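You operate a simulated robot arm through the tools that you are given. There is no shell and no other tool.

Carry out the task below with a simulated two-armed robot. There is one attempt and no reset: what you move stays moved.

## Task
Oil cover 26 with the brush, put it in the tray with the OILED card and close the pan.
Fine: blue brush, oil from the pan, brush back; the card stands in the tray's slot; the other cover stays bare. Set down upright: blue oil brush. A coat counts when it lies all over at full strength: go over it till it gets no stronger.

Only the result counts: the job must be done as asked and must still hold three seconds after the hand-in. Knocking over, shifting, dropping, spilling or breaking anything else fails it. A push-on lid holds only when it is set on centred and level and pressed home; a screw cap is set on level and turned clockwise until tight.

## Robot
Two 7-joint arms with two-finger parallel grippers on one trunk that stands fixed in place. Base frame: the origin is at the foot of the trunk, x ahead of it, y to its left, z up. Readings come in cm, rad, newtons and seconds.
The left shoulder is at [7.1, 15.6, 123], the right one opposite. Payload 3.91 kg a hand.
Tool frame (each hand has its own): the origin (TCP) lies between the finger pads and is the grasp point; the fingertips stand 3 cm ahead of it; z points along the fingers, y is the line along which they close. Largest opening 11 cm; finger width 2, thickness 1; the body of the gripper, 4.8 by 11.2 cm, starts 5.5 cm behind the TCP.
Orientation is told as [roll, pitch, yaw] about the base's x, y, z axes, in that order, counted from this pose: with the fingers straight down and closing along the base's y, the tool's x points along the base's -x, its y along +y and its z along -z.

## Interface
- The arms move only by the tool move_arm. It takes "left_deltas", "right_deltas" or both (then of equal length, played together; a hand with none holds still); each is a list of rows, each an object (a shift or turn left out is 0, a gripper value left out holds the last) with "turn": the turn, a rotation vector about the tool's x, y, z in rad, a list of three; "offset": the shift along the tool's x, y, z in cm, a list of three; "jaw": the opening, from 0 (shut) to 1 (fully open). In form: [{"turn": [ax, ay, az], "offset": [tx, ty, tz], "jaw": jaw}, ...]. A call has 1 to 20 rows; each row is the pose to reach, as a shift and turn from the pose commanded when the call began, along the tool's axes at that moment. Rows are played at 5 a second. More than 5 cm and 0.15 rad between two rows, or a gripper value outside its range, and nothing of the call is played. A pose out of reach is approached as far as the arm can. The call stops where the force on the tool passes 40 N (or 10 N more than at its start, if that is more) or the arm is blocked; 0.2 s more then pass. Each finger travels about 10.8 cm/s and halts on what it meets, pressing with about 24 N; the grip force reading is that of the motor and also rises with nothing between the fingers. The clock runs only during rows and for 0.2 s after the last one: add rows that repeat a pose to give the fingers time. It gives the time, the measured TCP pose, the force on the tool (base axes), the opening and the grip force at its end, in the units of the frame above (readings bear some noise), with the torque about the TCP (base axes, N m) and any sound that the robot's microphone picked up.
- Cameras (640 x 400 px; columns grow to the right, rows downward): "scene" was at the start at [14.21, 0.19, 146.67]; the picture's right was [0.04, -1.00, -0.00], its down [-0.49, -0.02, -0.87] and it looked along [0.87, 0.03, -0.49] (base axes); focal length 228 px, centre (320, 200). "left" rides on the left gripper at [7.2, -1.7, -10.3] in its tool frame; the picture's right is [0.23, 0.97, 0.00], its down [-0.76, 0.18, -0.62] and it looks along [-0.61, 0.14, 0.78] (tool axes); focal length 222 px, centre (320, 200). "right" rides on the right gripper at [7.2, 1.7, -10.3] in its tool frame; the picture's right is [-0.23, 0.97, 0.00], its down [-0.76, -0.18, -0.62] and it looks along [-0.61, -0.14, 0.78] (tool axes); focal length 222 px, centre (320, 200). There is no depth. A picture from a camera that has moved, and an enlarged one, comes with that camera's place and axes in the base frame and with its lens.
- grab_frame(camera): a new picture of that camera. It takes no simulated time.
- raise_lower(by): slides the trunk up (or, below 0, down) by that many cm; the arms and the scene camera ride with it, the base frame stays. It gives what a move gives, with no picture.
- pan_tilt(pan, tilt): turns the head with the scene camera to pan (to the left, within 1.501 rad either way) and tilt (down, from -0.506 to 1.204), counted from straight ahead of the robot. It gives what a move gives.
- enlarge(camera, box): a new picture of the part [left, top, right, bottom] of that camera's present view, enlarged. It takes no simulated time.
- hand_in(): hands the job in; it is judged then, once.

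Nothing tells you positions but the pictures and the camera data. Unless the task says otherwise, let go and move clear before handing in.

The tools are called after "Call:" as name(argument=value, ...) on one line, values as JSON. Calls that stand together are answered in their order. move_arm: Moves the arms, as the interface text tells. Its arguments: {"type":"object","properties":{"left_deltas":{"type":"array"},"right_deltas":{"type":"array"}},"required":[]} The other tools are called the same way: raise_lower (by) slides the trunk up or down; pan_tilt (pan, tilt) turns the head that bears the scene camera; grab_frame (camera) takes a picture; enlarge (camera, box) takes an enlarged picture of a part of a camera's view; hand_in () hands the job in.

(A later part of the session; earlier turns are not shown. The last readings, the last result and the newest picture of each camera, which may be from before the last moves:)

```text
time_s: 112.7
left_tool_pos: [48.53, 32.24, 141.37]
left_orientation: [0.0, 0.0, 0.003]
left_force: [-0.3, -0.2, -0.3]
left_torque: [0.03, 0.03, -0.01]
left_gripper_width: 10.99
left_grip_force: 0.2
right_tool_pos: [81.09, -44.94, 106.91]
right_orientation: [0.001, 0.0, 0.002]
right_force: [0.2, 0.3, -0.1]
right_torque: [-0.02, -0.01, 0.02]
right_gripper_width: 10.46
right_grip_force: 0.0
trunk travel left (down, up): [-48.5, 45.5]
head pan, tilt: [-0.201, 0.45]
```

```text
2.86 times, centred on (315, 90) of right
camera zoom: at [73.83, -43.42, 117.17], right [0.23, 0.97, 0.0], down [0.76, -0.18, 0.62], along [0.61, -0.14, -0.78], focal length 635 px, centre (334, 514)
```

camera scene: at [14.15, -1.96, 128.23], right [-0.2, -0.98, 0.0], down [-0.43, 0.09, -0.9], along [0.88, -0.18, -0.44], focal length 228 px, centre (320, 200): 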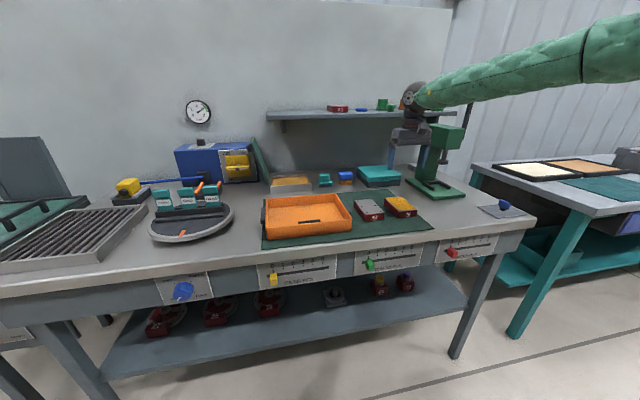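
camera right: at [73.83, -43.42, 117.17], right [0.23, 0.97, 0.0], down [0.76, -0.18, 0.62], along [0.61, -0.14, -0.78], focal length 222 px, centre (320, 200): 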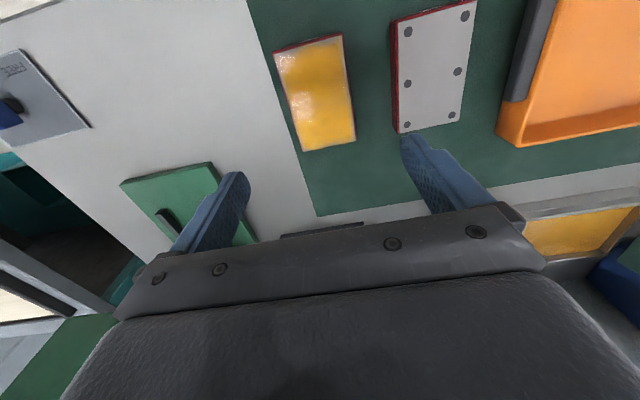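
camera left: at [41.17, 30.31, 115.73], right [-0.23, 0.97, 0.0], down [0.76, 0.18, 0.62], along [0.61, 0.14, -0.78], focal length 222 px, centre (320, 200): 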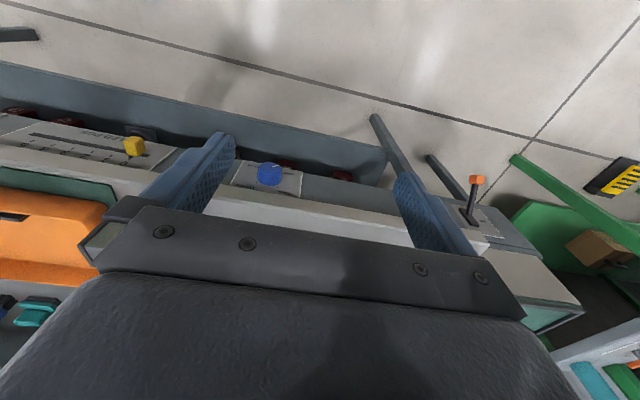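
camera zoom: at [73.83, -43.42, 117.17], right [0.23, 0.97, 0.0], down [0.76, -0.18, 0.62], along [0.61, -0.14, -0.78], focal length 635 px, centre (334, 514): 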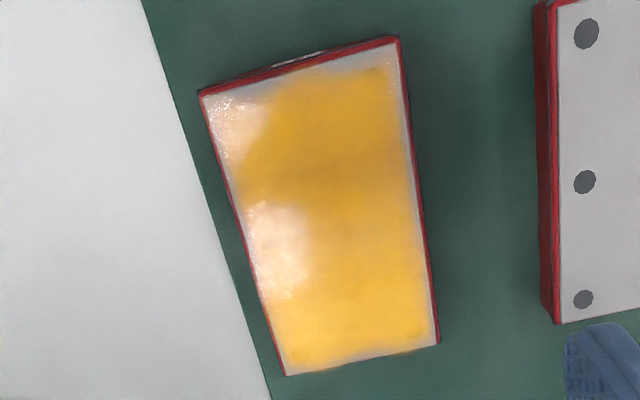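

From above, the front and left edges look less covered. I'll zoom in on these edges.

Call:
enlarge(camera="right", box=[268, 28, 348, 78])

Call:
enlarge(camera="right", box=[285, 100, 365, 155])

```text
8.00 times, centred on (308, 53) of right
camera zoom: at [73.83, -43.42, 117.17], right [0.23, 0.97, 0.0], down [0.76, -0.18, 0.62], along [0.61, -0.14, -0.78], focal length 1777 px, centre (416, 1376)
```

zoom: 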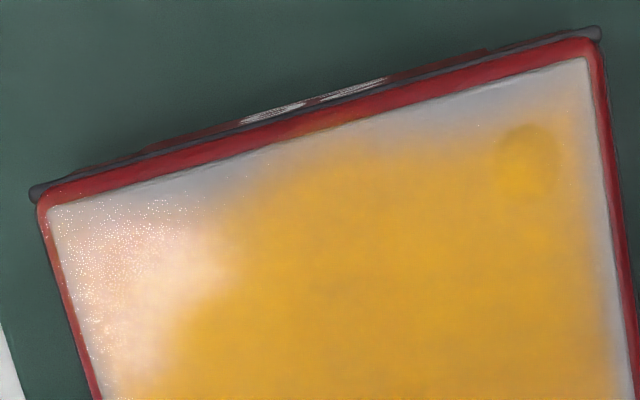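

```text
7.27 times, centred on (325, 128) of right
camera zoom: at [73.83, -43.42, 117.17], right [0.23, 0.97, 0.0], down [0.76, -0.18, 0.62], along [0.61, -0.14, -0.78], focal length 1615 px, centre (284, 727)
```

zoom: 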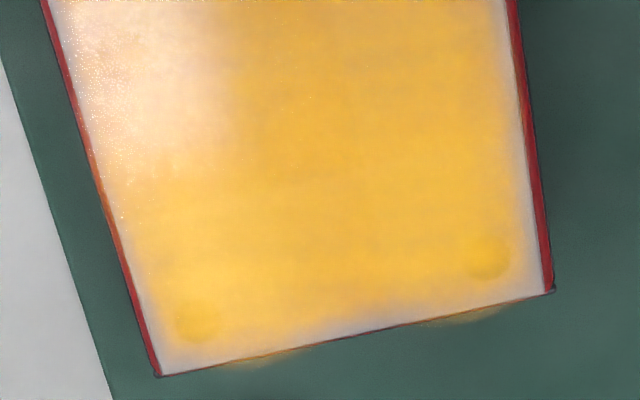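

The border fade is ambiguous, so I'll go over the edges again with more overshoot to be sure. The right hand goes back to the brush first.

Call:
move_arm(right_deltas=[{"offset": [-2, 1, -1], "turn": [0, -0.12, 0], "jaw": 0.8}, {"offset": [-4.5, 2.5, -1], "turn": [0, -0.26, 0]}, {"offset": [-7, 4, -1], "turn": [0, -0.4, 0]}, {"offset": [-9.5, 5.5, 0], "turn": [0, -0.54, 0]}, {"offset": [-12, 7, 1], "turn": [0, -0.68, 0]}, {"offset": [-14.5, 9, 2.5], "turn": [0, -0.82, 0]}, {"offset": [-17, 10.4, 5], "turn": [0, -0.94, 0]}, {"offset": [-19.5, 11.4, 7.5], "turn": [0, -1.0, 0]}, {"offset": [-19.5, 11.4, 9], "turn": [0, -1.0, 0]}, {"offset": [-19.5, 11.4, 9], "turn": [0, -1.0, 0]}])

Call:
grab_frame(camera="right")

```text
time_s: 114.9
left_tool_pos: [48.55, 32.27, 141.36]
left_orientation: [0.0, 0.001, 0.003]
left_force: [0.6, -0.3, -0.3]
left_torque: [0.03, 0.0, 0.02]
left_gripper_width: 11.0
left_grip_force: 0.0
right_tool_pos: [100.54, -33.53, 97.89]
right_orientation: [0.001, -1.001, 0.001]
right_force: [-0.1, -0.4, 0.3]
right_torque: [0.0, 0.02, -0.01]
right_gripper_width: 8.81
right_grip_force: 0.0
trunk travel left (down, up): [-48.5, 45.5]
head pan, tilt: [-0.201, 0.45]
```

```text
taken
camera right: at [87.95, -32.01, 97.21], right [0.12, 0.97, 0.19], down [-0.11, -0.18, 0.98], along [0.99, -0.14, 0.09], focal length 222 px, centre (320, 200)
```

right: 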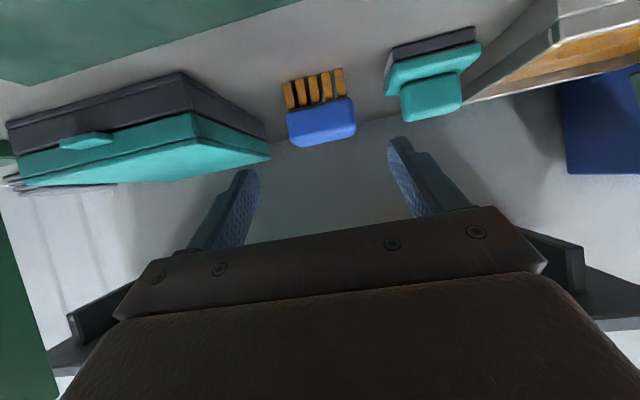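

Call:
move_arm(right_deltas=[{"offset": [-0.1, 0, 4], "jaw": 0.72}, {"offset": [-0.1, 0, 7], "jaw": 0.72}, {"offset": [-0.1, 0, 9.2], "jaw": 0.72}, {"offset": [-0.1, 0, 9.2], "jaw": 0.72}, {"offset": [-0.1, 0, 9.2], "jaw": 0.5}, {"offset": [-0.1, 0, 9.2], "jaw": 0.5}, {"offset": [-0.1, 0, 9.2], "jaw": 0.5}])

Call:
enlarge(camera="right", box=[220, 60, 420, 220])

```text
time_s: 116.5
left_tool_pos: [48.39, 32.24, 141.31]
left_orientation: [0.0, 0.0, 0.002]
left_force: [-0.1, 0.0, -1.2]
left_torque: [-0.01, 0.01, -0.01]
left_gripper_width: 10.99
left_grip_force: 0.0
right_tool_pos: [108.17, -33.62, 92.96]
right_orientation: [0.001, -0.999, 0.0]
right_force: [0.2, -0.5, 0.2]
right_torque: [0.0, 0.03, -0.01]
right_gripper_width: 6.34
right_grip_force: 24.2
trunk travel left (down, up): [-48.5, 45.5]
head pan, tilt: [-0.201, 0.45]
```

```text
2.50 times, centred on (320, 140) of right
camera zoom: at [95.64, -31.99, 92.37], right [0.12, 0.97, 0.19], down [-0.11, -0.18, 0.98], along [0.99, -0.14, 0.09], focal length 555 px, centre (320, 350)
```

zoom: 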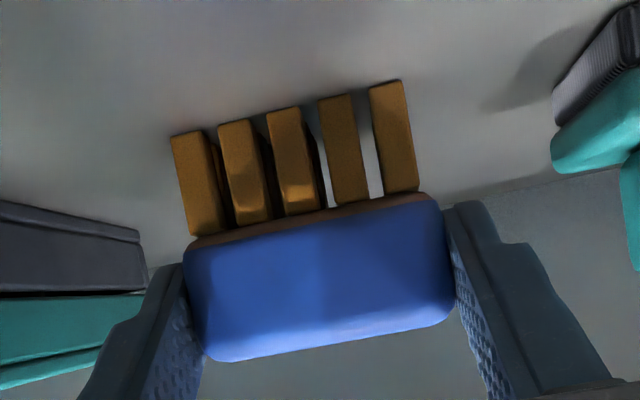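

Call:
move_arm(right_deltas=[{"offset": [-2.52, 0, -1.62]}, {"offset": [-3.97, 0, -4.92]}, {"offset": [-4.87, 0, -9.07]}, {"offset": [-5.79, 0, -12.27]}, {"offset": [-5.25, -4, -13.1]}, {"offset": [-4.71, -8, -13.95]}, {"offset": [-4.0, -11.5, -15.05]}, {"offset": [-2.11, -12, -17.99]}, {"offset": [0.05, -12, -21.36]}, {"offset": [2.63, -12, -24.46]}, {"offset": [6.47, -12, -26.74]}, {"offset": [10.32, -12, -29.03]}, {"offset": [10.32, -12, -29.03]}])

Call:
pan_tilt(pan=-0.5, tilt=0.5)

Call:
enlarge(camera="scene", box=[300, 150, 370, 200])

Call:
enlarge(camera="right", box=[180, 0, 400, 140])

```text
time_s: 119.3
left_tool_pos: [48.53, 32.27, 141.21]
left_orientation: [-0.002, 0.002, 0.002]
left_force: [0.5, -0.1, 0.0]
left_torque: [-0.02, 0.0, 0.0]
left_gripper_width: 10.98
left_grip_force: 0.1
right_tool_pos: [78.24, -45.53, 99.9]
right_orientation: [-0.003, -1.0, 0.001]
right_force: [1.1, 0.1, -0.3]
right_torque: [0.0, 0.03, 0.0]
right_gripper_width: 6.35
right_grip_force: 23.9
trunk travel left (down, up): [-48.5, 45.5]
head pan, tilt: [-0.201, 0.45]
```

```text
time_s: 120.1
left_tool_pos: [48.44, 32.29, 141.23]
left_orientation: [0.0, 0.001, 0.002]
left_force: [-0.2, -0.7, -0.4]
left_torque: [0.01, 0.01, 0.01]
left_gripper_width: 11.01
left_grip_force: 0.1
right_tool_pos: [78.48, -45.76, 99.94]
right_orientation: [0.001, -1.0, 0.0]
right_force: [-0.3, 0.1, -1.0]
right_torque: [0.0, 0.0, -0.01]
right_gripper_width: 6.35
right_grip_force: 24.1
trunk travel left (down, up): [-48.5, 45.5]
head pan, tilt: [-0.499, 0.499]
```

```text
8.00 times, centred on (335, 175) of scene
camera zoom: at [13.12, -4.51, 127.78], right [-0.48, -0.88, 0.0], down [-0.42, 0.23, -0.88], along [0.77, -0.42, -0.48], focal length 1825 px, centre (200, 400)
```

zoom: 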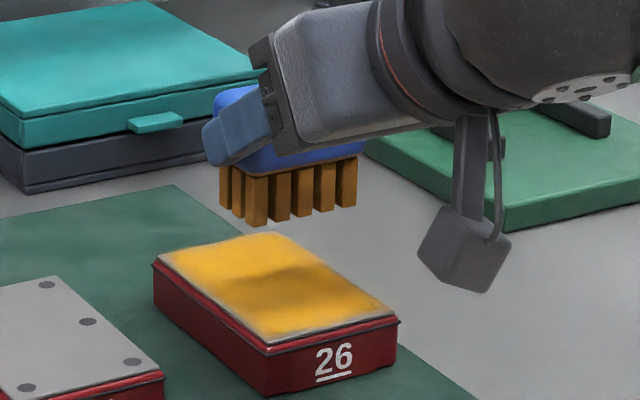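

```text
2.86 times, centred on (290, 70) of right
camera zoom: at [65.81, -44.12, 99.33], right [0.12, 0.97, 0.19], down [-0.11, -0.18, 0.98], along [0.99, -0.14, 0.09], focal length 635 px, centre (406, 571)
```

zoom: 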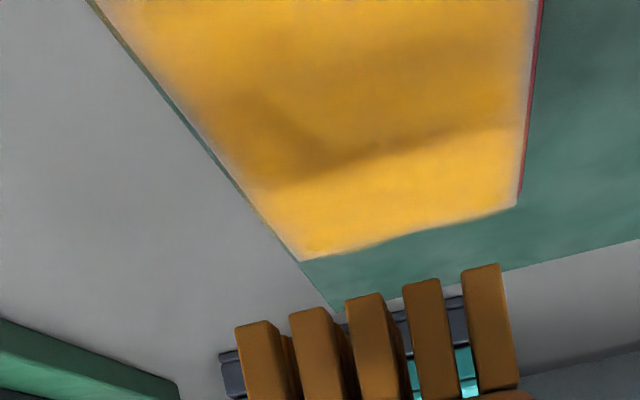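

The rear and right edges are fully coated. Only the left and front rims need a bit more, so I'll lower onto the left lane.

Call:
move_arm(right_deltas=[{"offset": [1.5, 1.3, 0.7]}, {"offset": [3.13, 2.65, 1.42]}, {"offset": [3.3, 2.65, 1.53]}, {"offset": [3.42, 2.65, 1.61]}, {"offset": [3.42, 2.65, 1.61]}])

```text
time_s: 121.3
left_tool_pos: [48.42, 32.27, 141.49]
left_orientation: [-0.003, 0.0, 0.002]
left_force: [-0.3, 0.1, 0.3]
left_torque: [-0.01, -0.03, 0.05]
left_gripper_width: 10.98
left_grip_force: 0.0
right_tool_pos: [77.88, -43.0, 96.34]
right_orientation: [0.002, -0.999, 0.001]
right_force: [-0.1, -0.4, -1.4]
right_torque: [0.0, 0.02, 0.0]
right_gripper_width: 6.36
right_grip_force: 23.9
trunk travel left (down, up): [-48.5, 45.5]
head pan, tilt: [-0.499, 0.499]
```

Call:
move_arm(right_deltas=[{"offset": [0.1, 0, 0.065]}, {"offset": [0.21, 0, 0.135]}, {"offset": [0.21, 0, 0.135]}])

```text
time_s: 122.1
left_tool_pos: [48.3, 32.29, 141.25]
left_orientation: [0.001, 0.0, 0.001]
left_force: [-0.2, 0.7, 0.0]
left_torque: [0.01, -0.01, -0.03]
left_gripper_width: 11.0
left_grip_force: 0.2
right_tool_pos: [77.77, -43.02, 96.26]
right_orientation: [0.0, -1.002, -0.001]
right_force: [3.3, -1.0, 7.8]
right_torque: [-0.13, -0.22, 0.01]
right_gripper_width: 6.35
right_grip_force: 24.2
trunk travel left (down, up): [-48.5, 45.5]
head pan, tilt: [-0.499, 0.499]
```

Call:
move_arm(right_deltas=[{"offset": [0.81, 0, -1.26]}, {"offset": [1.62, 0, -2.52]}, {"offset": [2.43, 0, -3.79]}, {"offset": [3.13, 0, -4.88]}, {"offset": [3.13, -1.4, -4.88]}, {"offset": [3.13, -2.8, -4.88]}, {"offset": [3.13, -4.2, -4.88]}, {"offset": [2.54, -4.2, -3.955]}, {"offset": [2.54, -2.8, -3.955]}, {"offset": [2.54, -1.4, -3.955]}, {"offset": [2.54, 0, -3.955]}, {"offset": [1.62, 0, -2.52]}, {"offset": [0.81, 0, -1.26]}, {"offset": [0, 0, 0]}, {"offset": [-0.81, 0, 1.26]}, {"offset": [-1.62, 0, 2.52]}, {"offset": [-2.43, 0, 3.79]}, {"offset": [-3.24, 0, 5.05]}, {"offset": [-3.94, 0, 6.14]}])

Call:
enlarge(camera="scene", box=[300, 160, 370, 210])

```text
time_s: 126.1
left_tool_pos: [48.3, 32.24, 141.4]
left_orientation: [0.0, 0.001, 0.001]
left_force: [-0.1, 0.4, 0.7]
left_torque: [-0.02, 0.0, 0.0]
left_gripper_width: 11.0
left_grip_force: 0.2
right_tool_pos: [85.18, -42.95, 96.24]
right_orientation: [0.002, -1.002, 0.001]
right_force: [-0.5, 0.5, 9.6]
right_torque: [-0.02, -0.06, -0.01]
right_gripper_width: 6.34
right_grip_force: 23.5
trunk travel left (down, up): [-48.5, 45.5]
head pan, tilt: [-0.499, 0.499]
```

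```text
8.00 times, centred on (335, 185) of scene
camera zoom: at [13.03, -4.45, 127.79], right [-0.48, -0.88, 0.0], down [-0.42, 0.23, -0.88], along [0.77, -0.42, -0.48], focal length 1825 px, centre (200, 320)
```

zoom: 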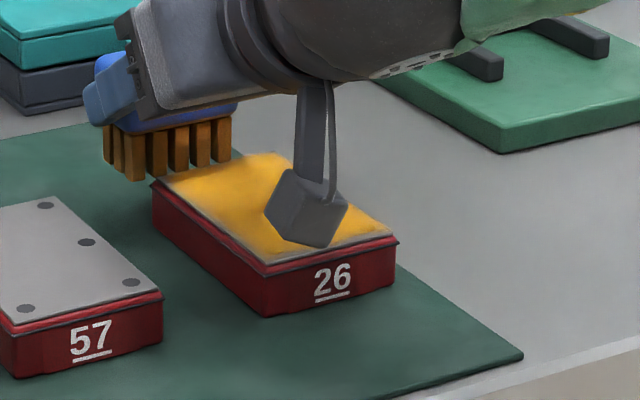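

Call:
move_arm(right_deltas=[{"offset": [-2.1, 0, -1.35]}, {"offset": [-4.2, 0, -2.7]}, {"offset": [-6.3, -3, -4]}, {"offset": [-6.3, -7, -4]}, {"offset": [-6.3, -11.5, -4]}, {"offset": [-6.3, -11.5, -4]}])

Call:
enlarge(camera="scene", box=[312, 172, 352, 202])

```text
time_s: 127.5
left_tool_pos: [48.44, 32.29, 141.29]
left_orientation: [0.001, 0.0, 0.002]
left_force: [-0.9, -1.1, -0.1]
left_torque: [-0.01, -0.02, -0.02]
left_gripper_width: 11.02
left_grip_force: 0.2
right_tool_pos: [85.21, -54.6, 103.54]
right_orientation: [0.002, -1.0, 0.0]
right_force: [0.8, 0.1, -1.4]
right_torque: [0.04, 0.02, 0.02]
right_gripper_width: 6.34
right_grip_force: 23.7
trunk travel left (down, up): [-48.5, 45.5]
head pan, tilt: [-0.499, 0.499]
```

```text
13.33 times, centred on (332, 187) of scene
camera zoom: at [13.14, -4.47, 127.78], right [-0.48, -0.88, 0.0], down [-0.42, 0.23, -0.88], along [0.77, -0.42, -0.48], focal length 3041 px, centre (160, 373)
```

zoom: 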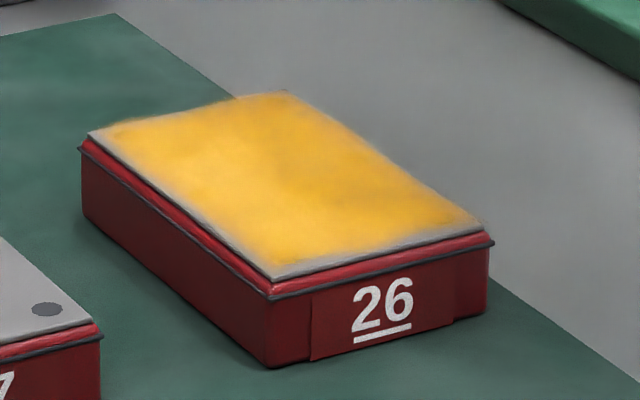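

No change at all, so the coat is saturated and the rim is just how it looks. I'll take the brush home again.

Call:
move_arm(right_deltas=[{"offset": [-1.8, 1.65, 2.35]}, {"offset": [-3.6, 3.3, 4.7]}, {"offset": [-5.4, 5, 7]}, {"offset": [-7.22, 6.6, 9.39]}, {"offset": [-7.8, 10.2, 10.3]}, {"offset": [-8.3, 13.8, 11.2]}, {"offset": [-8.9, 17.4, 12]}, {"offset": [-9.38, 21, 12.76]}, {"offset": [-9.38, 21, 12.76]}])

Call:
grab_frame(camera="right")

```text
time_s: 129.5
left_tool_pos: [48.32, 32.13, 141.39]
left_orientation: [0.003, -0.001, 0.0]
left_force: [-0.5, 0.0, 0.2]
left_torque: [0.0, 0.01, -0.03]
left_gripper_width: 10.98
left_grip_force: 0.0
right_tool_pos: [101.06, -33.5, 104.4]
right_orientation: [0.002, -1.001, 0.0]
right_force: [-0.8, 0.7, -0.5]
right_torque: [0.0, 0.02, -0.02]
right_gripper_width: 6.34
right_grip_force: 24.2
trunk travel left (down, up): [-48.5, 45.5]
head pan, tilt: [-0.499, 0.499]
```

```text
taken
camera right: at [88.44, -31.88, 103.83], right [0.12, 0.97, 0.19], down [-0.11, -0.18, 0.98], along [0.99, -0.14, 0.09], focal length 222 px, centre (320, 200)
```

right: 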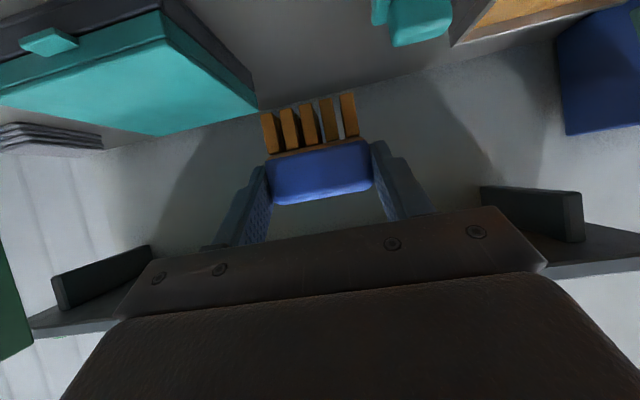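

Call:
move_arm(right_deltas=[{"offset": [1.3, 0, 3.7]}, {"offset": [2.7, -0.05, 7.4]}, {"offset": [3.99, -0.1, 11.0]}, {"offset": [3.99, -0.1, 11.0]}, {"offset": [4.5, -0.1, 11.32]}, {"offset": [5.0, -0.1, 11.65]}, {"offset": [5.4, -0.1, 11.9]}, {"offset": [5.6, -0.1, 12.04]}, {"offset": [5.6, -0.1, 12.04]}])

```text
time_s: 131.5
left_tool_pos: [48.51, 32.12, 141.33]
left_orientation: [-0.001, 0.001, 0.002]
left_force: [0.5, 0.6, 0.4]
left_torque: [-0.03, 0.02, -0.01]
left_gripper_width: 10.98
left_grip_force: 0.1
right_tool_pos: [108.17, -33.58, 93.46]
right_orientation: [0.003, -0.999, 0.001]
right_force: [0.5, 0.6, -0.8]
right_torque: [0.05, -0.01, -0.02]
right_gripper_width: 6.35
right_grip_force: 24.0
trunk travel left (down, up): [-48.5, 45.5]
head pan, tilt: [-0.499, 0.499]
```

Call:
move_arm(right_deltas=[{"offset": [0.13, 0, 0.08]}, {"offset": [0.26, 0, 0.17]}, {"offset": [0.36, 0, 0.23]}, {"offset": [0.45, 0, 0.29]}, {"offset": [0.52, 0, 0.34]}, {"offset": [0.52, 0, 0.34]}])

Call:
enlarge(camera="right", box=[220, 60, 420, 220])

```text
time_s: 132.9
left_tool_pos: [48.27, 32.31, 141.36]
left_orientation: [0.001, -0.001, 0.001]
left_force: [0.3, -0.5, 0.1]
left_torque: [0.0, 0.02, -0.05]
left_gripper_width: 11.0
left_grip_force: 0.1
right_tool_pos: [108.11, -33.68, 92.97]
right_orientation: [0.003, -1.003, 0.0]
right_force: [5.2, -2.7, 13.7]
right_torque: [-0.05, -0.35, -0.05]
right_gripper_width: 6.34
right_grip_force: 24.2
trunk travel left (down, up): [-48.5, 45.5]
head pan, tilt: [-0.499, 0.499]
```

```text
2.50 times, centred on (320, 140) of right
camera zoom: at [95.48, -32.02, 92.31], right [0.12, 0.97, 0.19], down [-0.12, -0.18, 0.98], along [0.99, -0.14, 0.09], focal length 555 px, centre (320, 350)
```

zoom: 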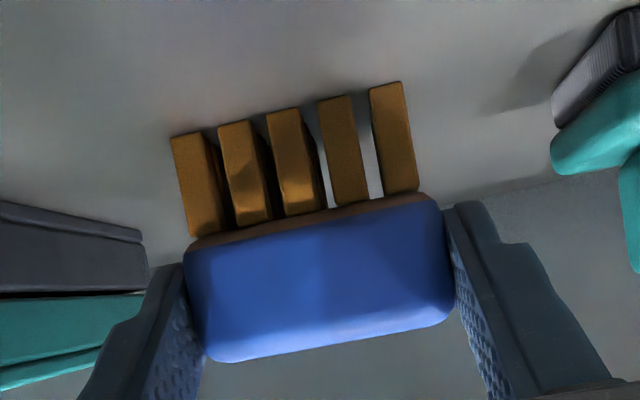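

Contact made. I'll release, back out and go to the cover with the tool vertical.

Call:
move_arm(right_deltas=[{"offset": [-0.08, 0, -0.05]}, {"offset": [-0.08, 0, -0.05], "jaw": 0.62}, {"offset": [-0.08, 0, -0.05], "jaw": 0.72}, {"offset": [-0.08, 0, -0.05], "jaw": 0.72}, {"offset": [-0.08, 0, -2], "jaw": 0.72}, {"offset": [-0.08, 0, -5], "jaw": 0.72}, {"offset": [-0.08, 0, -9], "jaw": 0.8}, {"offset": [-0.08, 0, -9], "jaw": 0.8}])

Call:
grab_frame(camera="right")

Call:
move_arm(right_deltas=[{"offset": [0, 0, -3.5], "turn": [0, 0.1, 0]}, {"offset": [0.4, -1.5, -6.5], "turn": [0, 0.24, 0]}, {"offset": [0.9, -3, -9.5], "turn": [0, 0.38, 0]}, {"offset": [1.3, -5, -12.5], "turn": [0, 0.52, 0]}, {"offset": [1.8, -7, -15.5], "turn": [0, 0.66, 0]}, {"offset": [2.3, -9, -18], "turn": [0, 0.8, 0]}, {"offset": [2.7, -10.5, -20], "turn": [0, 0.93, 0]}, {"offset": [2.96, -11.6, -21.27], "turn": [0, 1.0, 0], "jaw": 0.95}, {"offset": [2.96, -11.6, -21.27], "turn": [0, 1.0, 0], "jaw": 0.95}])

Call:
grab_frame(camera="right")

Call:
grab_frame(camera="scene")

```text
time_s: 134.7
left_tool_pos: [48.64, 32.19, 141.34]
left_orientation: [0.0, 0.001, 0.001]
left_force: [0.3, 0.4, -0.3]
left_torque: [0.01, 0.01, -0.04]
left_gripper_width: 10.98
left_grip_force: 0.0
right_tool_pos: [100.58, -33.5, 97.37]
right_orientation: [0.0, -0.999, 0.002]
right_force: [1.5, 0.2, -0.1]
right_torque: [0.03, -0.01, 0.01]
right_gripper_width: 8.78
right_grip_force: 0.1
trunk travel left (down, up): [-48.5, 45.5]
head pan, tilt: [-0.499, 0.499]
```

```text
taken
camera right: at [87.97, -31.95, 96.78], right [0.12, 0.97, 0.19], down [-0.11, -0.18, 0.98], along [0.99, -0.14, 0.09], focal length 222 px, centre (320, 200)
```

right: 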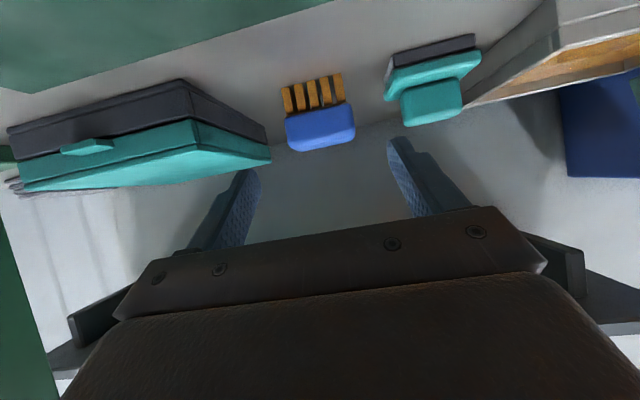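

```text
time_s: 136.7
left_tool_pos: [48.49, 32.25, 141.29]
left_orientation: [0.001, -0.001, 0.001]
left_force: [-0.2, -0.1, 0.0]
left_torque: [0.02, 0.01, 0.01]
left_gripper_width: 11.01
left_grip_force: 0.0
right_tool_pos: [81.0, -45.2, 106.65]
right_orientation: [-0.001, 0.003, 0.003]
right_force: [-0.8, -0.2, 0.4]
right_torque: [-0.02, -0.01, -0.01]
right_gripper_width: 10.42
right_grip_force: 0.0
trunk travel left (down, up): [-48.5, 45.5]
head pan, tilt: [-0.499, 0.499]
```

```text
taken
camera right: at [73.84, -43.69, 116.84], right [0.23, 0.97, 0.0], down [0.76, -0.18, 0.62], along [0.61, -0.14, -0.78], focal length 222 px, centre (320, 200)
```

right: 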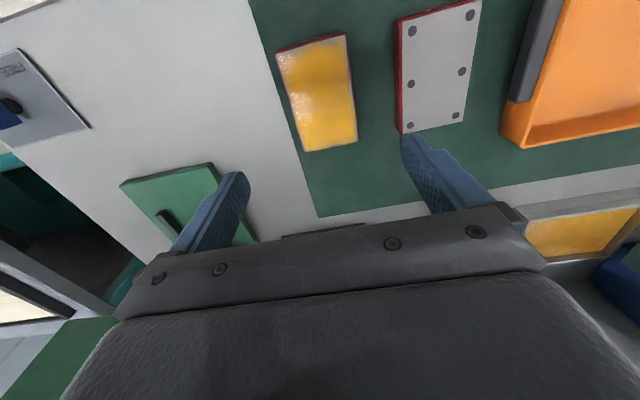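

```text
taken
camera scene: at [13.14, -4.49, 127.78], right [-0.48, -0.88, 0.0], down [-0.42, 0.23, -0.88], along [0.77, -0.42, -0.48], focal length 228 px, centre (320, 200)
```

scene: 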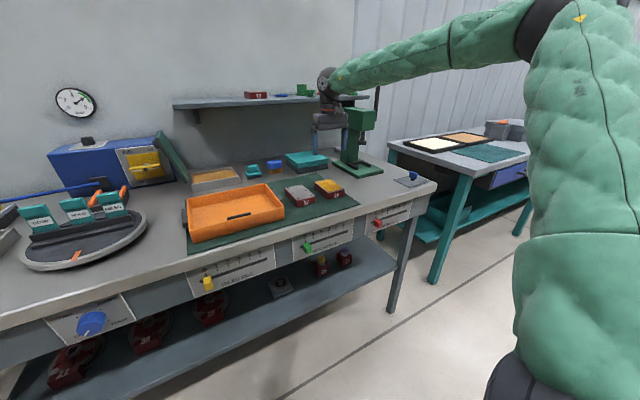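

Call:
enlarge(camera="right", box=[255, 20, 375, 160])

Call:
enlarge(camera="scene", box=[240, 140, 340, 190])

```text
2.86 times, centred on (315, 90) of right
camera zoom: at [73.84, -43.69, 116.84], right [0.23, 0.97, 0.0], down [0.76, -0.18, 0.62], along [0.61, -0.14, -0.78], focal length 635 px, centre (334, 514)
```

zoom: 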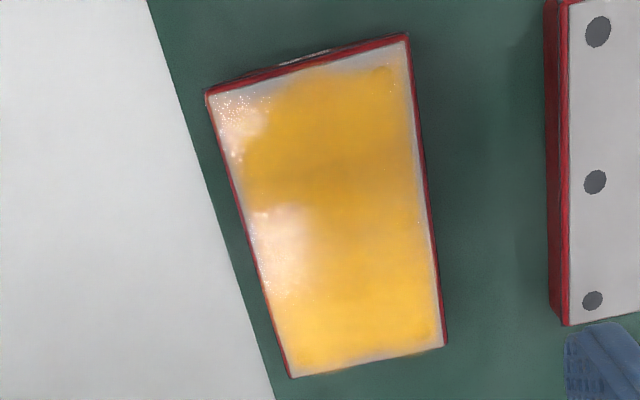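

```text
6.40 times, centred on (290, 165) of scene
camera zoom: at [13.14, -4.49, 127.78], right [-0.48, -0.88, 0.0], down [-0.42, 0.23, -0.88], along [0.77, -0.42, -0.48], focal length 1460 px, centre (512, 424)
```

zoom: 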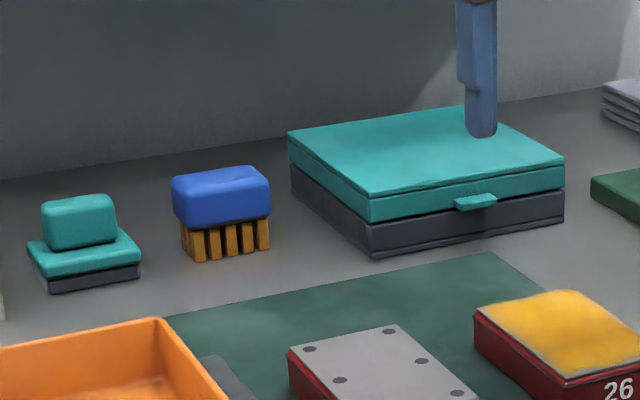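

Everything is in place. I'll descend vertically over cover 26 and grip it by its long sides.

Call:
move_arm(right_deltas=[{"offset": [0.1, 0.1, 4]}, {"offset": [0.1, 0.12, 8]}, {"offset": [0.1, 0.12, 11]}, {"offset": [0.1, 0.12, 13.5]}, {"offset": [0.1, 0.12, 15.2]}, {"offset": [0.1, 0.12, 15.2]}])

Call:
grab_frame(camera="right")

Call:
enlarge(camera="scene", box=[290, 150, 370, 210])

```text
time_s: 138.1
left_tool_pos: [48.47, 32.26, 141.29]
left_orientation: [0.0, 0.0, 0.002]
left_force: [-0.1, 0.1, -0.9]
left_torque: [0.03, 0.0, 0.02]
left_gripper_width: 11.0
left_grip_force: 0.1
right_tool_pos: [80.98, -45.07, 91.33]
right_orientation: [0.0, 0.0, 0.001]
right_force: [-0.1, -0.5, 1.3]
right_torque: [0.07, 0.05, 0.02]
right_gripper_width: 10.41
right_grip_force: 0.0
trunk travel left (down, up): [-48.5, 45.5]
head pan, tilt: [-0.499, 0.499]
```

```text
taken
camera right: at [73.71, -43.54, 101.6], right [0.23, 0.97, 0.0], down [0.76, -0.18, 0.62], along [0.61, -0.14, -0.78], focal length 222 px, centre (320, 200)
```

right: 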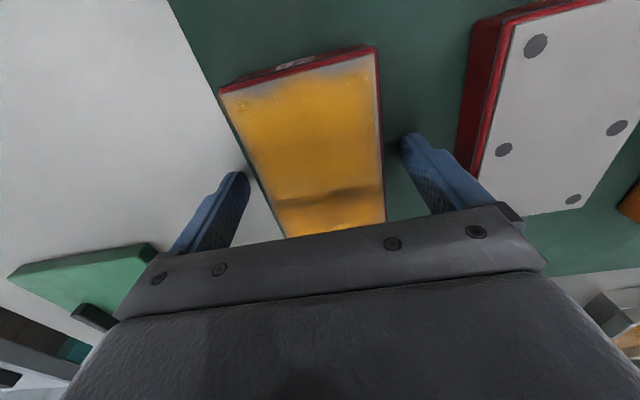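

```text
6.67 times, centred on (330, 180) of scene
camera zoom: at [13.1, -4.5, 127.79], right [-0.48, -0.88, 0.0], down [-0.42, 0.23, -0.88], along [0.77, -0.42, -0.48], focal length 1521 px, centre (253, 333)
```

zoom: 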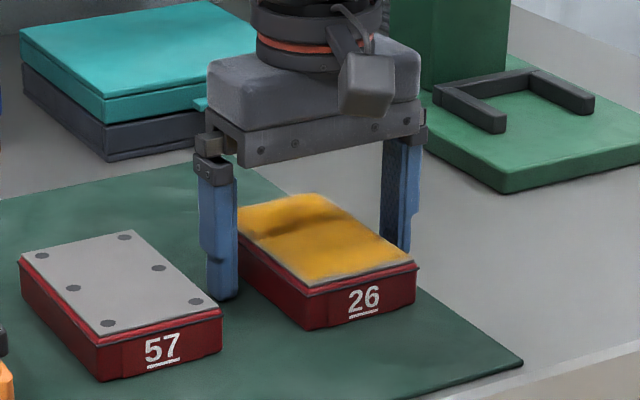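

Call:
enlarge(camera="right", box=[210, 40, 400, 160])

```text
3.33 times, centred on (305, 100) of right
camera zoom: at [73.71, -43.54, 101.6], right [0.23, 0.97, 0.0], down [0.76, -0.18, 0.62], along [0.61, -0.14, -0.78], focal length 740 px, centre (370, 533)
```

zoom: 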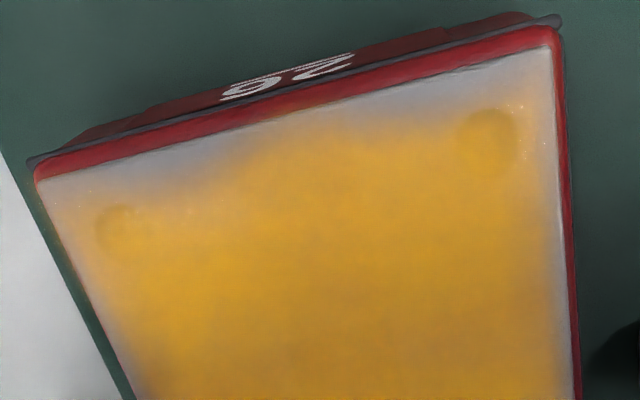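

The uneven fringe doesn't match the stroke pattern and didn't change, so it's just rendering. I'll grip the cover and lift a little.

Call:
move_arm(right_deltas=[{"jaw": 0.75}, {"jaw": 0.55}, {"jaw": 0.55}, {"jaw": 0.55}, {"offset": [0, 0, -1.5], "jaw": 0.55}, {"offset": [0, 0, -3], "jaw": 0.55}, {"offset": [0, 0, -3], "jaw": 0.55}])

Call:
grab_frame(camera="right")

Call:
enlarge(camera="scene", box=[290, 150, 370, 210])

```text
time_s: 139.7
left_tool_pos: [48.47, 32.13, 141.37]
left_orientation: [0.0, 0.0, 0.002]
left_force: [0.1, -0.3, -0.5]
left_torque: [0.0, 0.0, -0.03]
left_gripper_width: 10.97
left_grip_force: 0.0
right_tool_pos: [81.11, -45.06, 94.23]
right_orientation: [0.001, 0.001, 0.002]
right_force: [0.8, -0.1, -5.8]
right_torque: [0.04, -0.05, 0.0]
right_gripper_width: 7.19
right_grip_force: 24.1
trunk travel left (down, up): [-48.5, 45.5]
head pan, tilt: [-0.499, 0.499]
```

```text
taken
camera right: at [73.8, -43.6, 104.57], right [0.23, 0.97, 0.0], down [0.76, -0.18, 0.62], along [0.61, -0.14, -0.78], focal length 222 px, centre (320, 200)
```

right: 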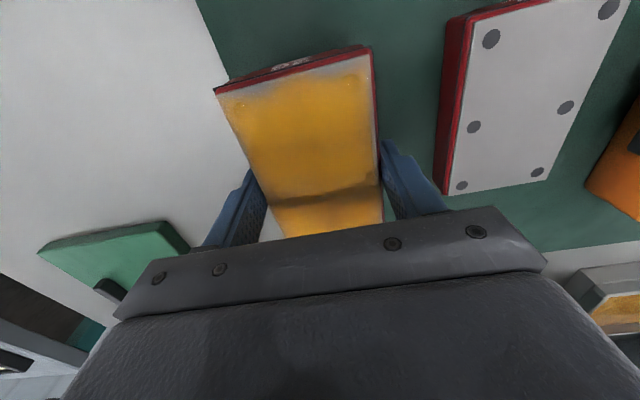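

```text
6.67 times, centred on (330, 180) of scene
camera zoom: at [13.19, -4.56, 127.77], right [-0.48, -0.88, 0.0], down [-0.42, 0.23, -0.88], along [0.77, -0.42, -0.48], focal length 1521 px, centre (253, 333)
```

zoom: 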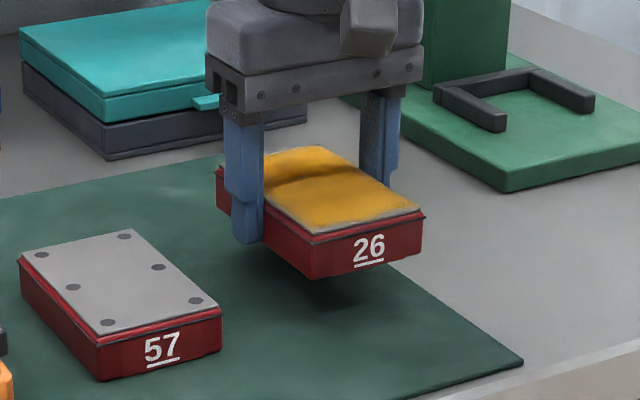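

The cover lifted level. I'll carry it high over cover 57 and into position above the tray.

Call:
move_arm(right_deltas=[{"offset": [0, 0, -3.5]}, {"offset": [0, 1, -7.7]}, {"offset": [-0.5, 5, -7.7]}, {"offset": [-1, 9, -7.7]}, {"offset": [-1.5, 13, -7.7]}, {"offset": [-2, 17, -7.7]}, {"offset": [-2.5, 21, -7.7]}, {"offset": [-3, 25, -7.7]}, {"offset": [-3.4, 28.5, -7.7]}, {"offset": [-3.4, 28.5, -7.7]}])

Call:
pan_tilt(pan=-0.1, tilt=0.55)

Call:
grab_frame(camera="scene")

Call:
grab_frame(camera="right")

```text
time_s: 141.9
left_tool_pos: [48.33, 32.18, 141.33]
left_orientation: [0.001, 0.0, 0.002]
left_force: [-0.2, 0.5, 0.4]
left_torque: [0.05, -0.01, -0.01]
left_gripper_width: 11.01
left_grip_force: 0.1
right_tool_pos: [84.33, -16.73, 102.21]
right_orientation: [0.0, -0.002, 0.001]
right_force: [-0.2, -0.1, -6.6]
right_torque: [-0.01, -0.01, -0.02]
right_gripper_width: 7.2
right_grip_force: 24.0
trunk travel left (down, up): [-48.5, 45.5]
head pan, tilt: [-0.499, 0.499]
```

```text
time_s: 142.8
left_tool_pos: [48.44, 32.27, 141.21]
left_orientation: [0.0, 0.0, 0.002]
left_force: [0.6, 0.5, 0.8]
left_torque: [0.01, -0.03, 0.02]
left_gripper_width: 11.0
left_grip_force: 0.0
right_tool_pos: [84.38, -16.78, 102.09]
right_orientation: [-0.001, 0.0, 0.0]
right_force: [0.4, -0.3, -6.3]
right_torque: [-0.01, -0.06, 0.0]
right_gripper_width: 7.16
right_grip_force: 24.1
trunk travel left (down, up): [-48.5, 45.5]
head pan, tilt: [-0.099, 0.55]
```

```text
taken
camera scene: at [14.11, -1.06, 127.32], right [-0.1, -0.99, 0.0], down [-0.52, 0.05, -0.85], along [0.85, -0.09, -0.52], focal length 228 px, centre (320, 200)
```

scene: 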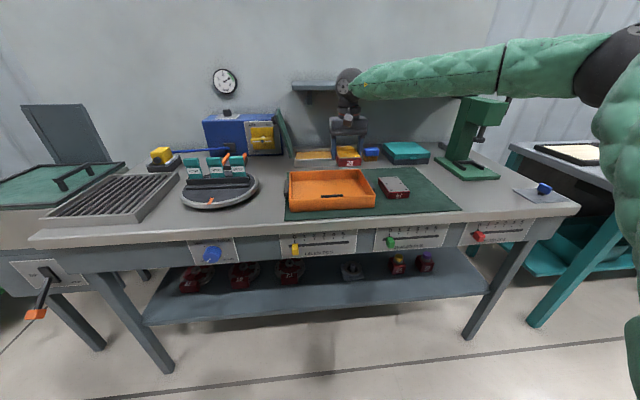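

```text
taken
camera right: at [77.2, -15.07, 112.35], right [0.23, 0.97, 0.0], down [0.76, -0.18, 0.62], along [0.61, -0.14, -0.78], focal length 222 px, centre (320, 200)
```

right: 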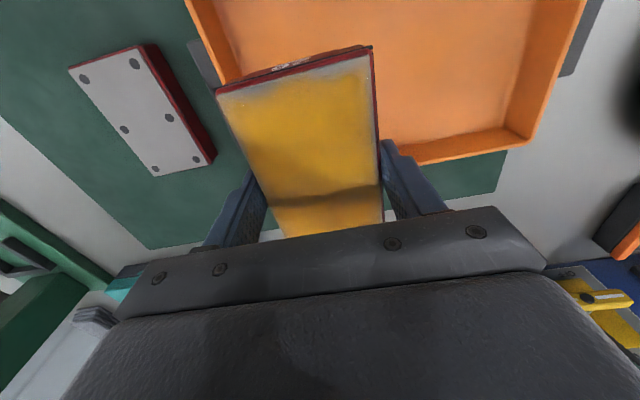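

Call:
move_arm(right_deltas=[{"offset": [0.75, 0, 0]}, {"offset": [0.75, 0, 3]}, {"offset": [0.75, 0, 6]}, {"offset": [0.75, 0, 8]}, {"offset": [0.75, 0, 9]}, {"offset": [0.75, 0, 9]}])

Call:
enlarge(camera="scene", box=[280, 140, 400, 215])

Call:
grab_frame(camera="right")

```text
time_s: 144.2
left_tool_pos: [48.39, 32.21, 141.24]
left_orientation: [0.0, -0.001, 0.001]
left_force: [0.1, 0.4, -0.6]
left_torque: [-0.01, 0.03, -0.02]
left_gripper_width: 11.0
left_grip_force: 0.1
right_tool_pos: [83.64, -16.7, 93.13]
right_orientation: [0.0, 0.001, 0.0]
right_force: [0.6, 0.4, -6.2]
right_torque: [0.01, -0.02, 0.03]
right_gripper_width: 7.19
right_grip_force: 23.8
trunk travel left (down, up): [-48.5, 45.5]
head pan, tilt: [-0.099, 0.55]
```

```text
5.33 times, centred on (340, 178) of scene
camera zoom: at [14.1, -1.04, 127.32], right [-0.1, -1.0, 0.0], down [-0.52, 0.05, -0.85], along [0.85, -0.08, -0.52], focal length 1216 px, centre (213, 320)
```

zoom: 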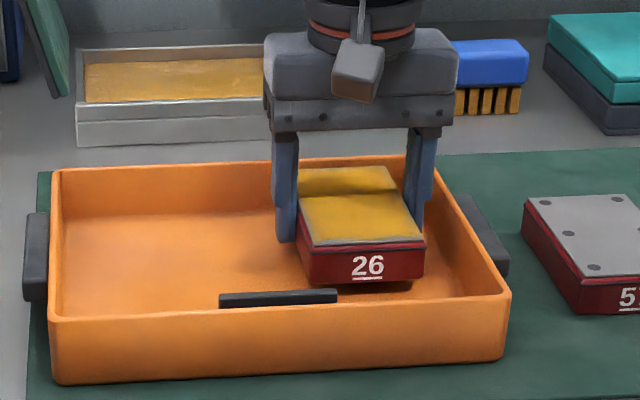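

```text
taken
camera right: at [76.48, -15.1, 103.32], right [0.23, 0.97, 0.0], down [0.76, -0.18, 0.62], along [0.61, -0.14, -0.78], focal length 222 px, centre (320, 200)
```

right: 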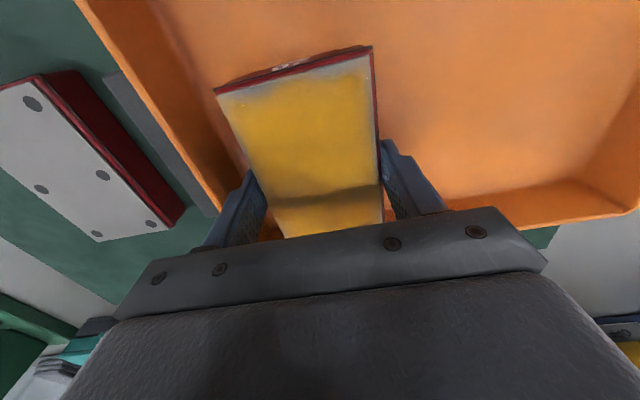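

Cover is inside the tray just above the floor. I'll lower to contact.

Call:
move_arm(right_deltas=[{"offset": [0, 0, 0.4]}, {"offset": [0, 0, 0.8]}, {"offset": [0, 0, 1.1]}, {"offset": [0, 0, 1.3]}, {"offset": [0, 0, 1.3]}])

```text
time_s: 145.4
left_tool_pos: [48.3, 32.28, 141.33]
left_orientation: [0.0, 0.001, 0.002]
left_force: [1.0, 0.0, 0.2]
left_torque: [0.02, -0.04, 0.0]
left_gripper_width: 10.98
left_grip_force: 0.1
right_tool_pos: [83.68, -16.68, 92.06]
right_orientation: [0.001, -0.002, 0.0]
right_force: [6.4, -2.0, 11.2]
right_torque: [-0.22, 0.53, 0.16]
right_gripper_width: 7.2
right_grip_force: 23.8
trunk travel left (down, up): [-48.5, 45.5]
head pan, tilt: [-0.099, 0.55]
```

Contact. I'll ease off slightly, release and go straight up.

Call:
move_arm(right_deltas=[{"offset": [0, 0, -0.2]}, {"offset": [0, 0, -0.2], "jaw": 0.72}, {"offset": [0, 0, -0.2], "jaw": 0.8}, {"offset": [0, 0, -0.2], "jaw": 0.8}, {"offset": [0, 0, -2], "jaw": 0.8}, {"offset": [0, 0, -5], "jaw": 0.8}, {"offset": [0, 0, -9], "jaw": 0.8}, {"offset": [0, 0, -13], "jaw": 0.8}, {"offset": [0, 0, -13], "jaw": 0.8}])

Call:
enlarge(camera="scene", box=[280, 140, 400, 215])

Call:
grab_frame(camera="right")

```text
time_s: 147.4
left_tool_pos: [48.53, 32.36, 141.33]
left_orientation: [0.0, 0.0, 0.003]
left_force: [0.2, 0.2, 0.1]
left_torque: [-0.01, 0.01, 0.01]
left_gripper_width: 10.99
left_grip_force: 0.0
right_tool_pos: [83.57, -16.58, 104.74]
right_orientation: [0.0, -0.001, 0.001]
right_force: [-0.1, 0.1, -1.0]
right_torque: [0.02, -0.01, -0.01]
right_gripper_width: 8.81
right_grip_force: 0.2
trunk travel left (down, up): [-48.5, 45.5]
head pan, tilt: [-0.099, 0.55]
```

```text
5.33 times, centred on (340, 178) of scene
camera zoom: at [14.12, -1.06, 127.31], right [-0.1, -1.0, 0.0], down [-0.52, 0.05, -0.85], along [0.85, -0.08, -0.52], focal length 1216 px, centre (213, 320)
```

zoom: 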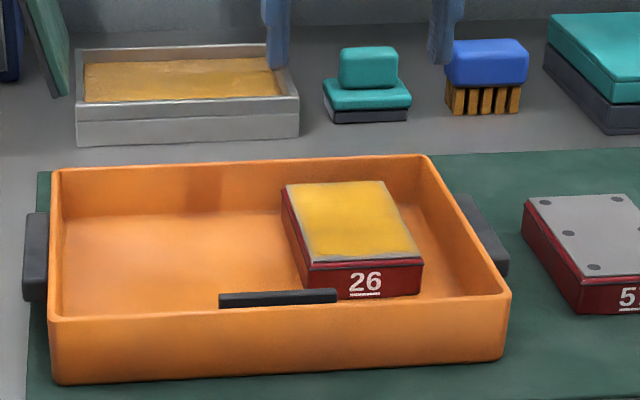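

```text
taken
camera right: at [76.49, -15.07, 115.02], right [0.23, 0.97, 0.0], down [0.76, -0.18, 0.62], along [0.61, -0.14, -0.78], focal length 222 px, centre (320, 200)
```

right: 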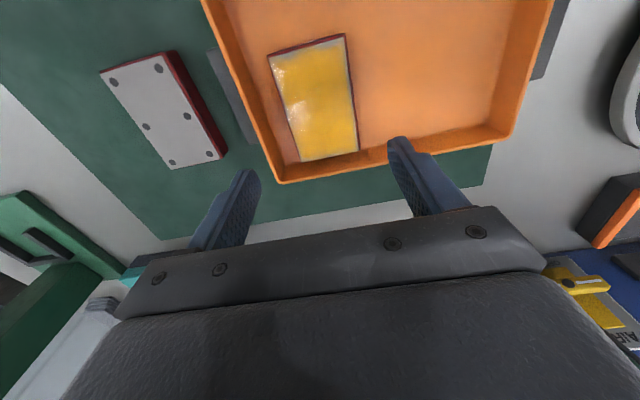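

Cover 26 sits in the tray. Next is the OILED card: I'll park the right hand and bring the left one to look at the card rack.

Call:
move_arm(right_deltas=[{"offset": [0, 0, -4]}, {"offset": [0, 0, -8]}, {"offset": [3.6, -3, -9]}, {"offset": [7.2, -6, -10]}, {"offset": [10.8, -9, -11]}, {"offset": [14.4, -12, -12]}, {"offset": [18, -15, -13.5]}, {"offset": [21.6, -18, -15]}, {"offset": [25.2, -21, -16]}, {"offset": [28.6, -23.4, -17.3]}], left_deltas=[{"offset": [-2.7, -1.3, 2.9]}, {"offset": [-5.4, -2.6, 5.8]}, {"offset": [-8.1, -3.8, 8.7]}, {"offset": [-10.8, -5.1, 11.6]}, {"offset": [-13.5, -6.4, 14.6]}, {"offset": [-16.2, -7.7, 17.5]}, {"offset": [-18.9, -8.9, 20.4]}, {"offset": [-21.6, -10.2, 23.3]}, {"offset": [-21.6, -10.2, 23.3]}, {"offset": [-21.6, -10.2, 23.3]}])

Call:
grab_frame(camera="left")

Call:
pan_tilt(pan=0.1, tilt=0.55)

Call:
grab_frame(camera="scene")

```text
time_s: 149.6
left_tool_pos: [70.03, 21.95, 118.06]
left_orientation: [0.0, 0.0, 0.0]
left_force: [0.8, 0.2, -0.3]
left_torque: [0.04, 0.0, -0.05]
left_gripper_width: 10.98
left_grip_force: 0.0
right_tool_pos: [55.02, -40.24, 122.01]
right_orientation: [0.001, -0.001, 0.001]
right_force: [0.1, -0.1, -0.5]
right_torque: [-0.02, -0.03, 0.04]
right_gripper_width: 8.78
right_grip_force: 0.0
trunk travel left (down, up): [-48.5, 45.5]
head pan, tilt: [-0.099, 0.55]
```

```text
taken
camera left: at [62.77, 20.18, 128.45], right [-0.23, 0.97, 0.0], down [0.76, 0.18, 0.62], along [0.61, 0.14, -0.78], focal length 222 px, centre (320, 200)
```

left: 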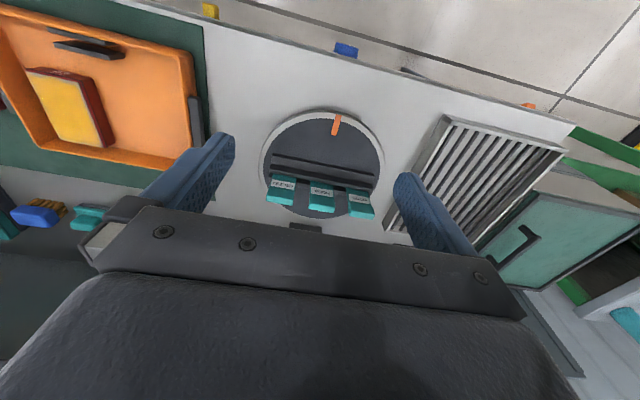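

```text
time_s: 150.3
left_tool_pos: [70.0, 22.13, 118.04]
left_orientation: [0.001, -0.001, 0.002]
left_force: [-0.4, -0.5, 0.2]
left_torque: [0.01, 0.01, 0.02]
left_gripper_width: 11.0
left_grip_force: 0.1
right_tool_pos: [55.15, -39.94, 122.05]
right_orientation: [0.0, 0.0, 0.0]
right_force: [0.8, -0.2, 0.4]
right_torque: [0.0, 0.01, 0.01]
right_gripper_width: 8.79
right_grip_force: 0.1
trunk travel left (down, up): [-48.5, 45.5]
head pan, tilt: [0.099, 0.55]
```

```text
taken
camera scene: at [14.06, 0.73, 127.32], right [0.1, -1.0, 0.0], down [-0.52, -0.05, -0.85], along [0.85, 0.08, -0.52], focal length 228 px, centre (320, 200)
```

scene: 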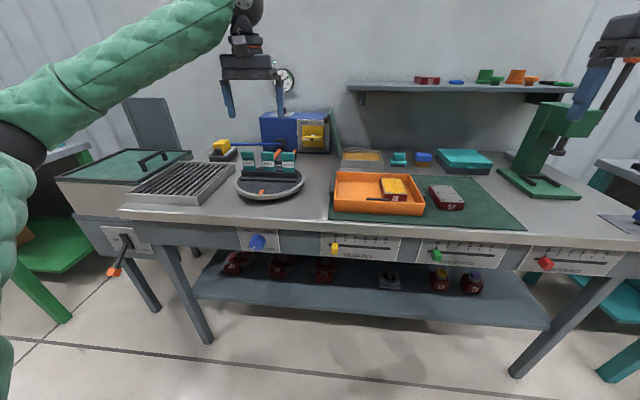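

Call:
enlarge(camera="left", box=[250, 150, 390, 230])

Call:
enlarge(camera="scene", box=[230, 140, 310, 200])

Call:
enlarge(camera="left", box=[20, 10, 200, 180])

```text
4.57 times, centred on (320, 190) of left
camera zoom: at [62.84, 20.27, 128.39], right [-0.23, 0.97, 0.0], down [0.76, 0.18, 0.62], along [0.61, 0.14, -0.78], focal length 1015 px, centre (320, 246)
```

zoom: 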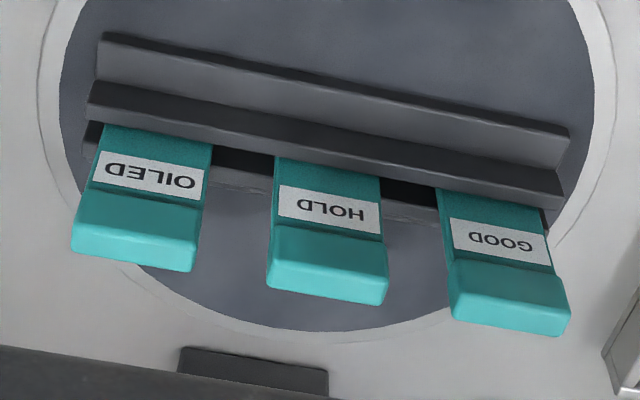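

```text
6.67 times, centred on (270, 170) of scene
camera zoom: at [14.06, 0.73, 127.32], right [0.1, -1.0, 0.0], down [-0.52, -0.05, -0.85], along [0.85, 0.08, -0.52], focal length 1521 px, centre (653, 400)
```

zoom: 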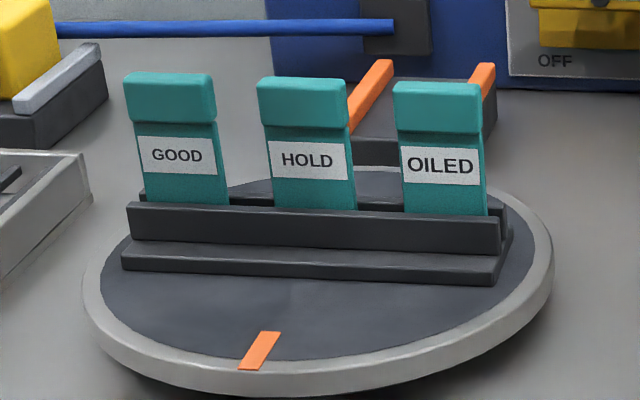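

```text
2.35 times, centred on (110, 95) of left
camera zoom: at [62.84, 20.27, 128.39], right [-0.23, 0.97, 0.0], down [0.76, 0.18, 0.62], along [0.61, 0.14, -0.78], focal length 523 px, centre (814, 447)
```

zoom: 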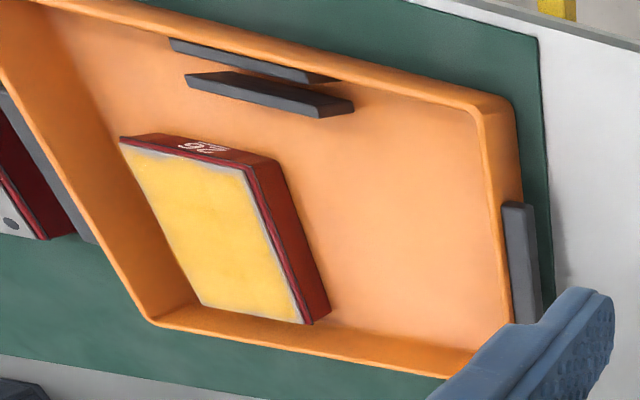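

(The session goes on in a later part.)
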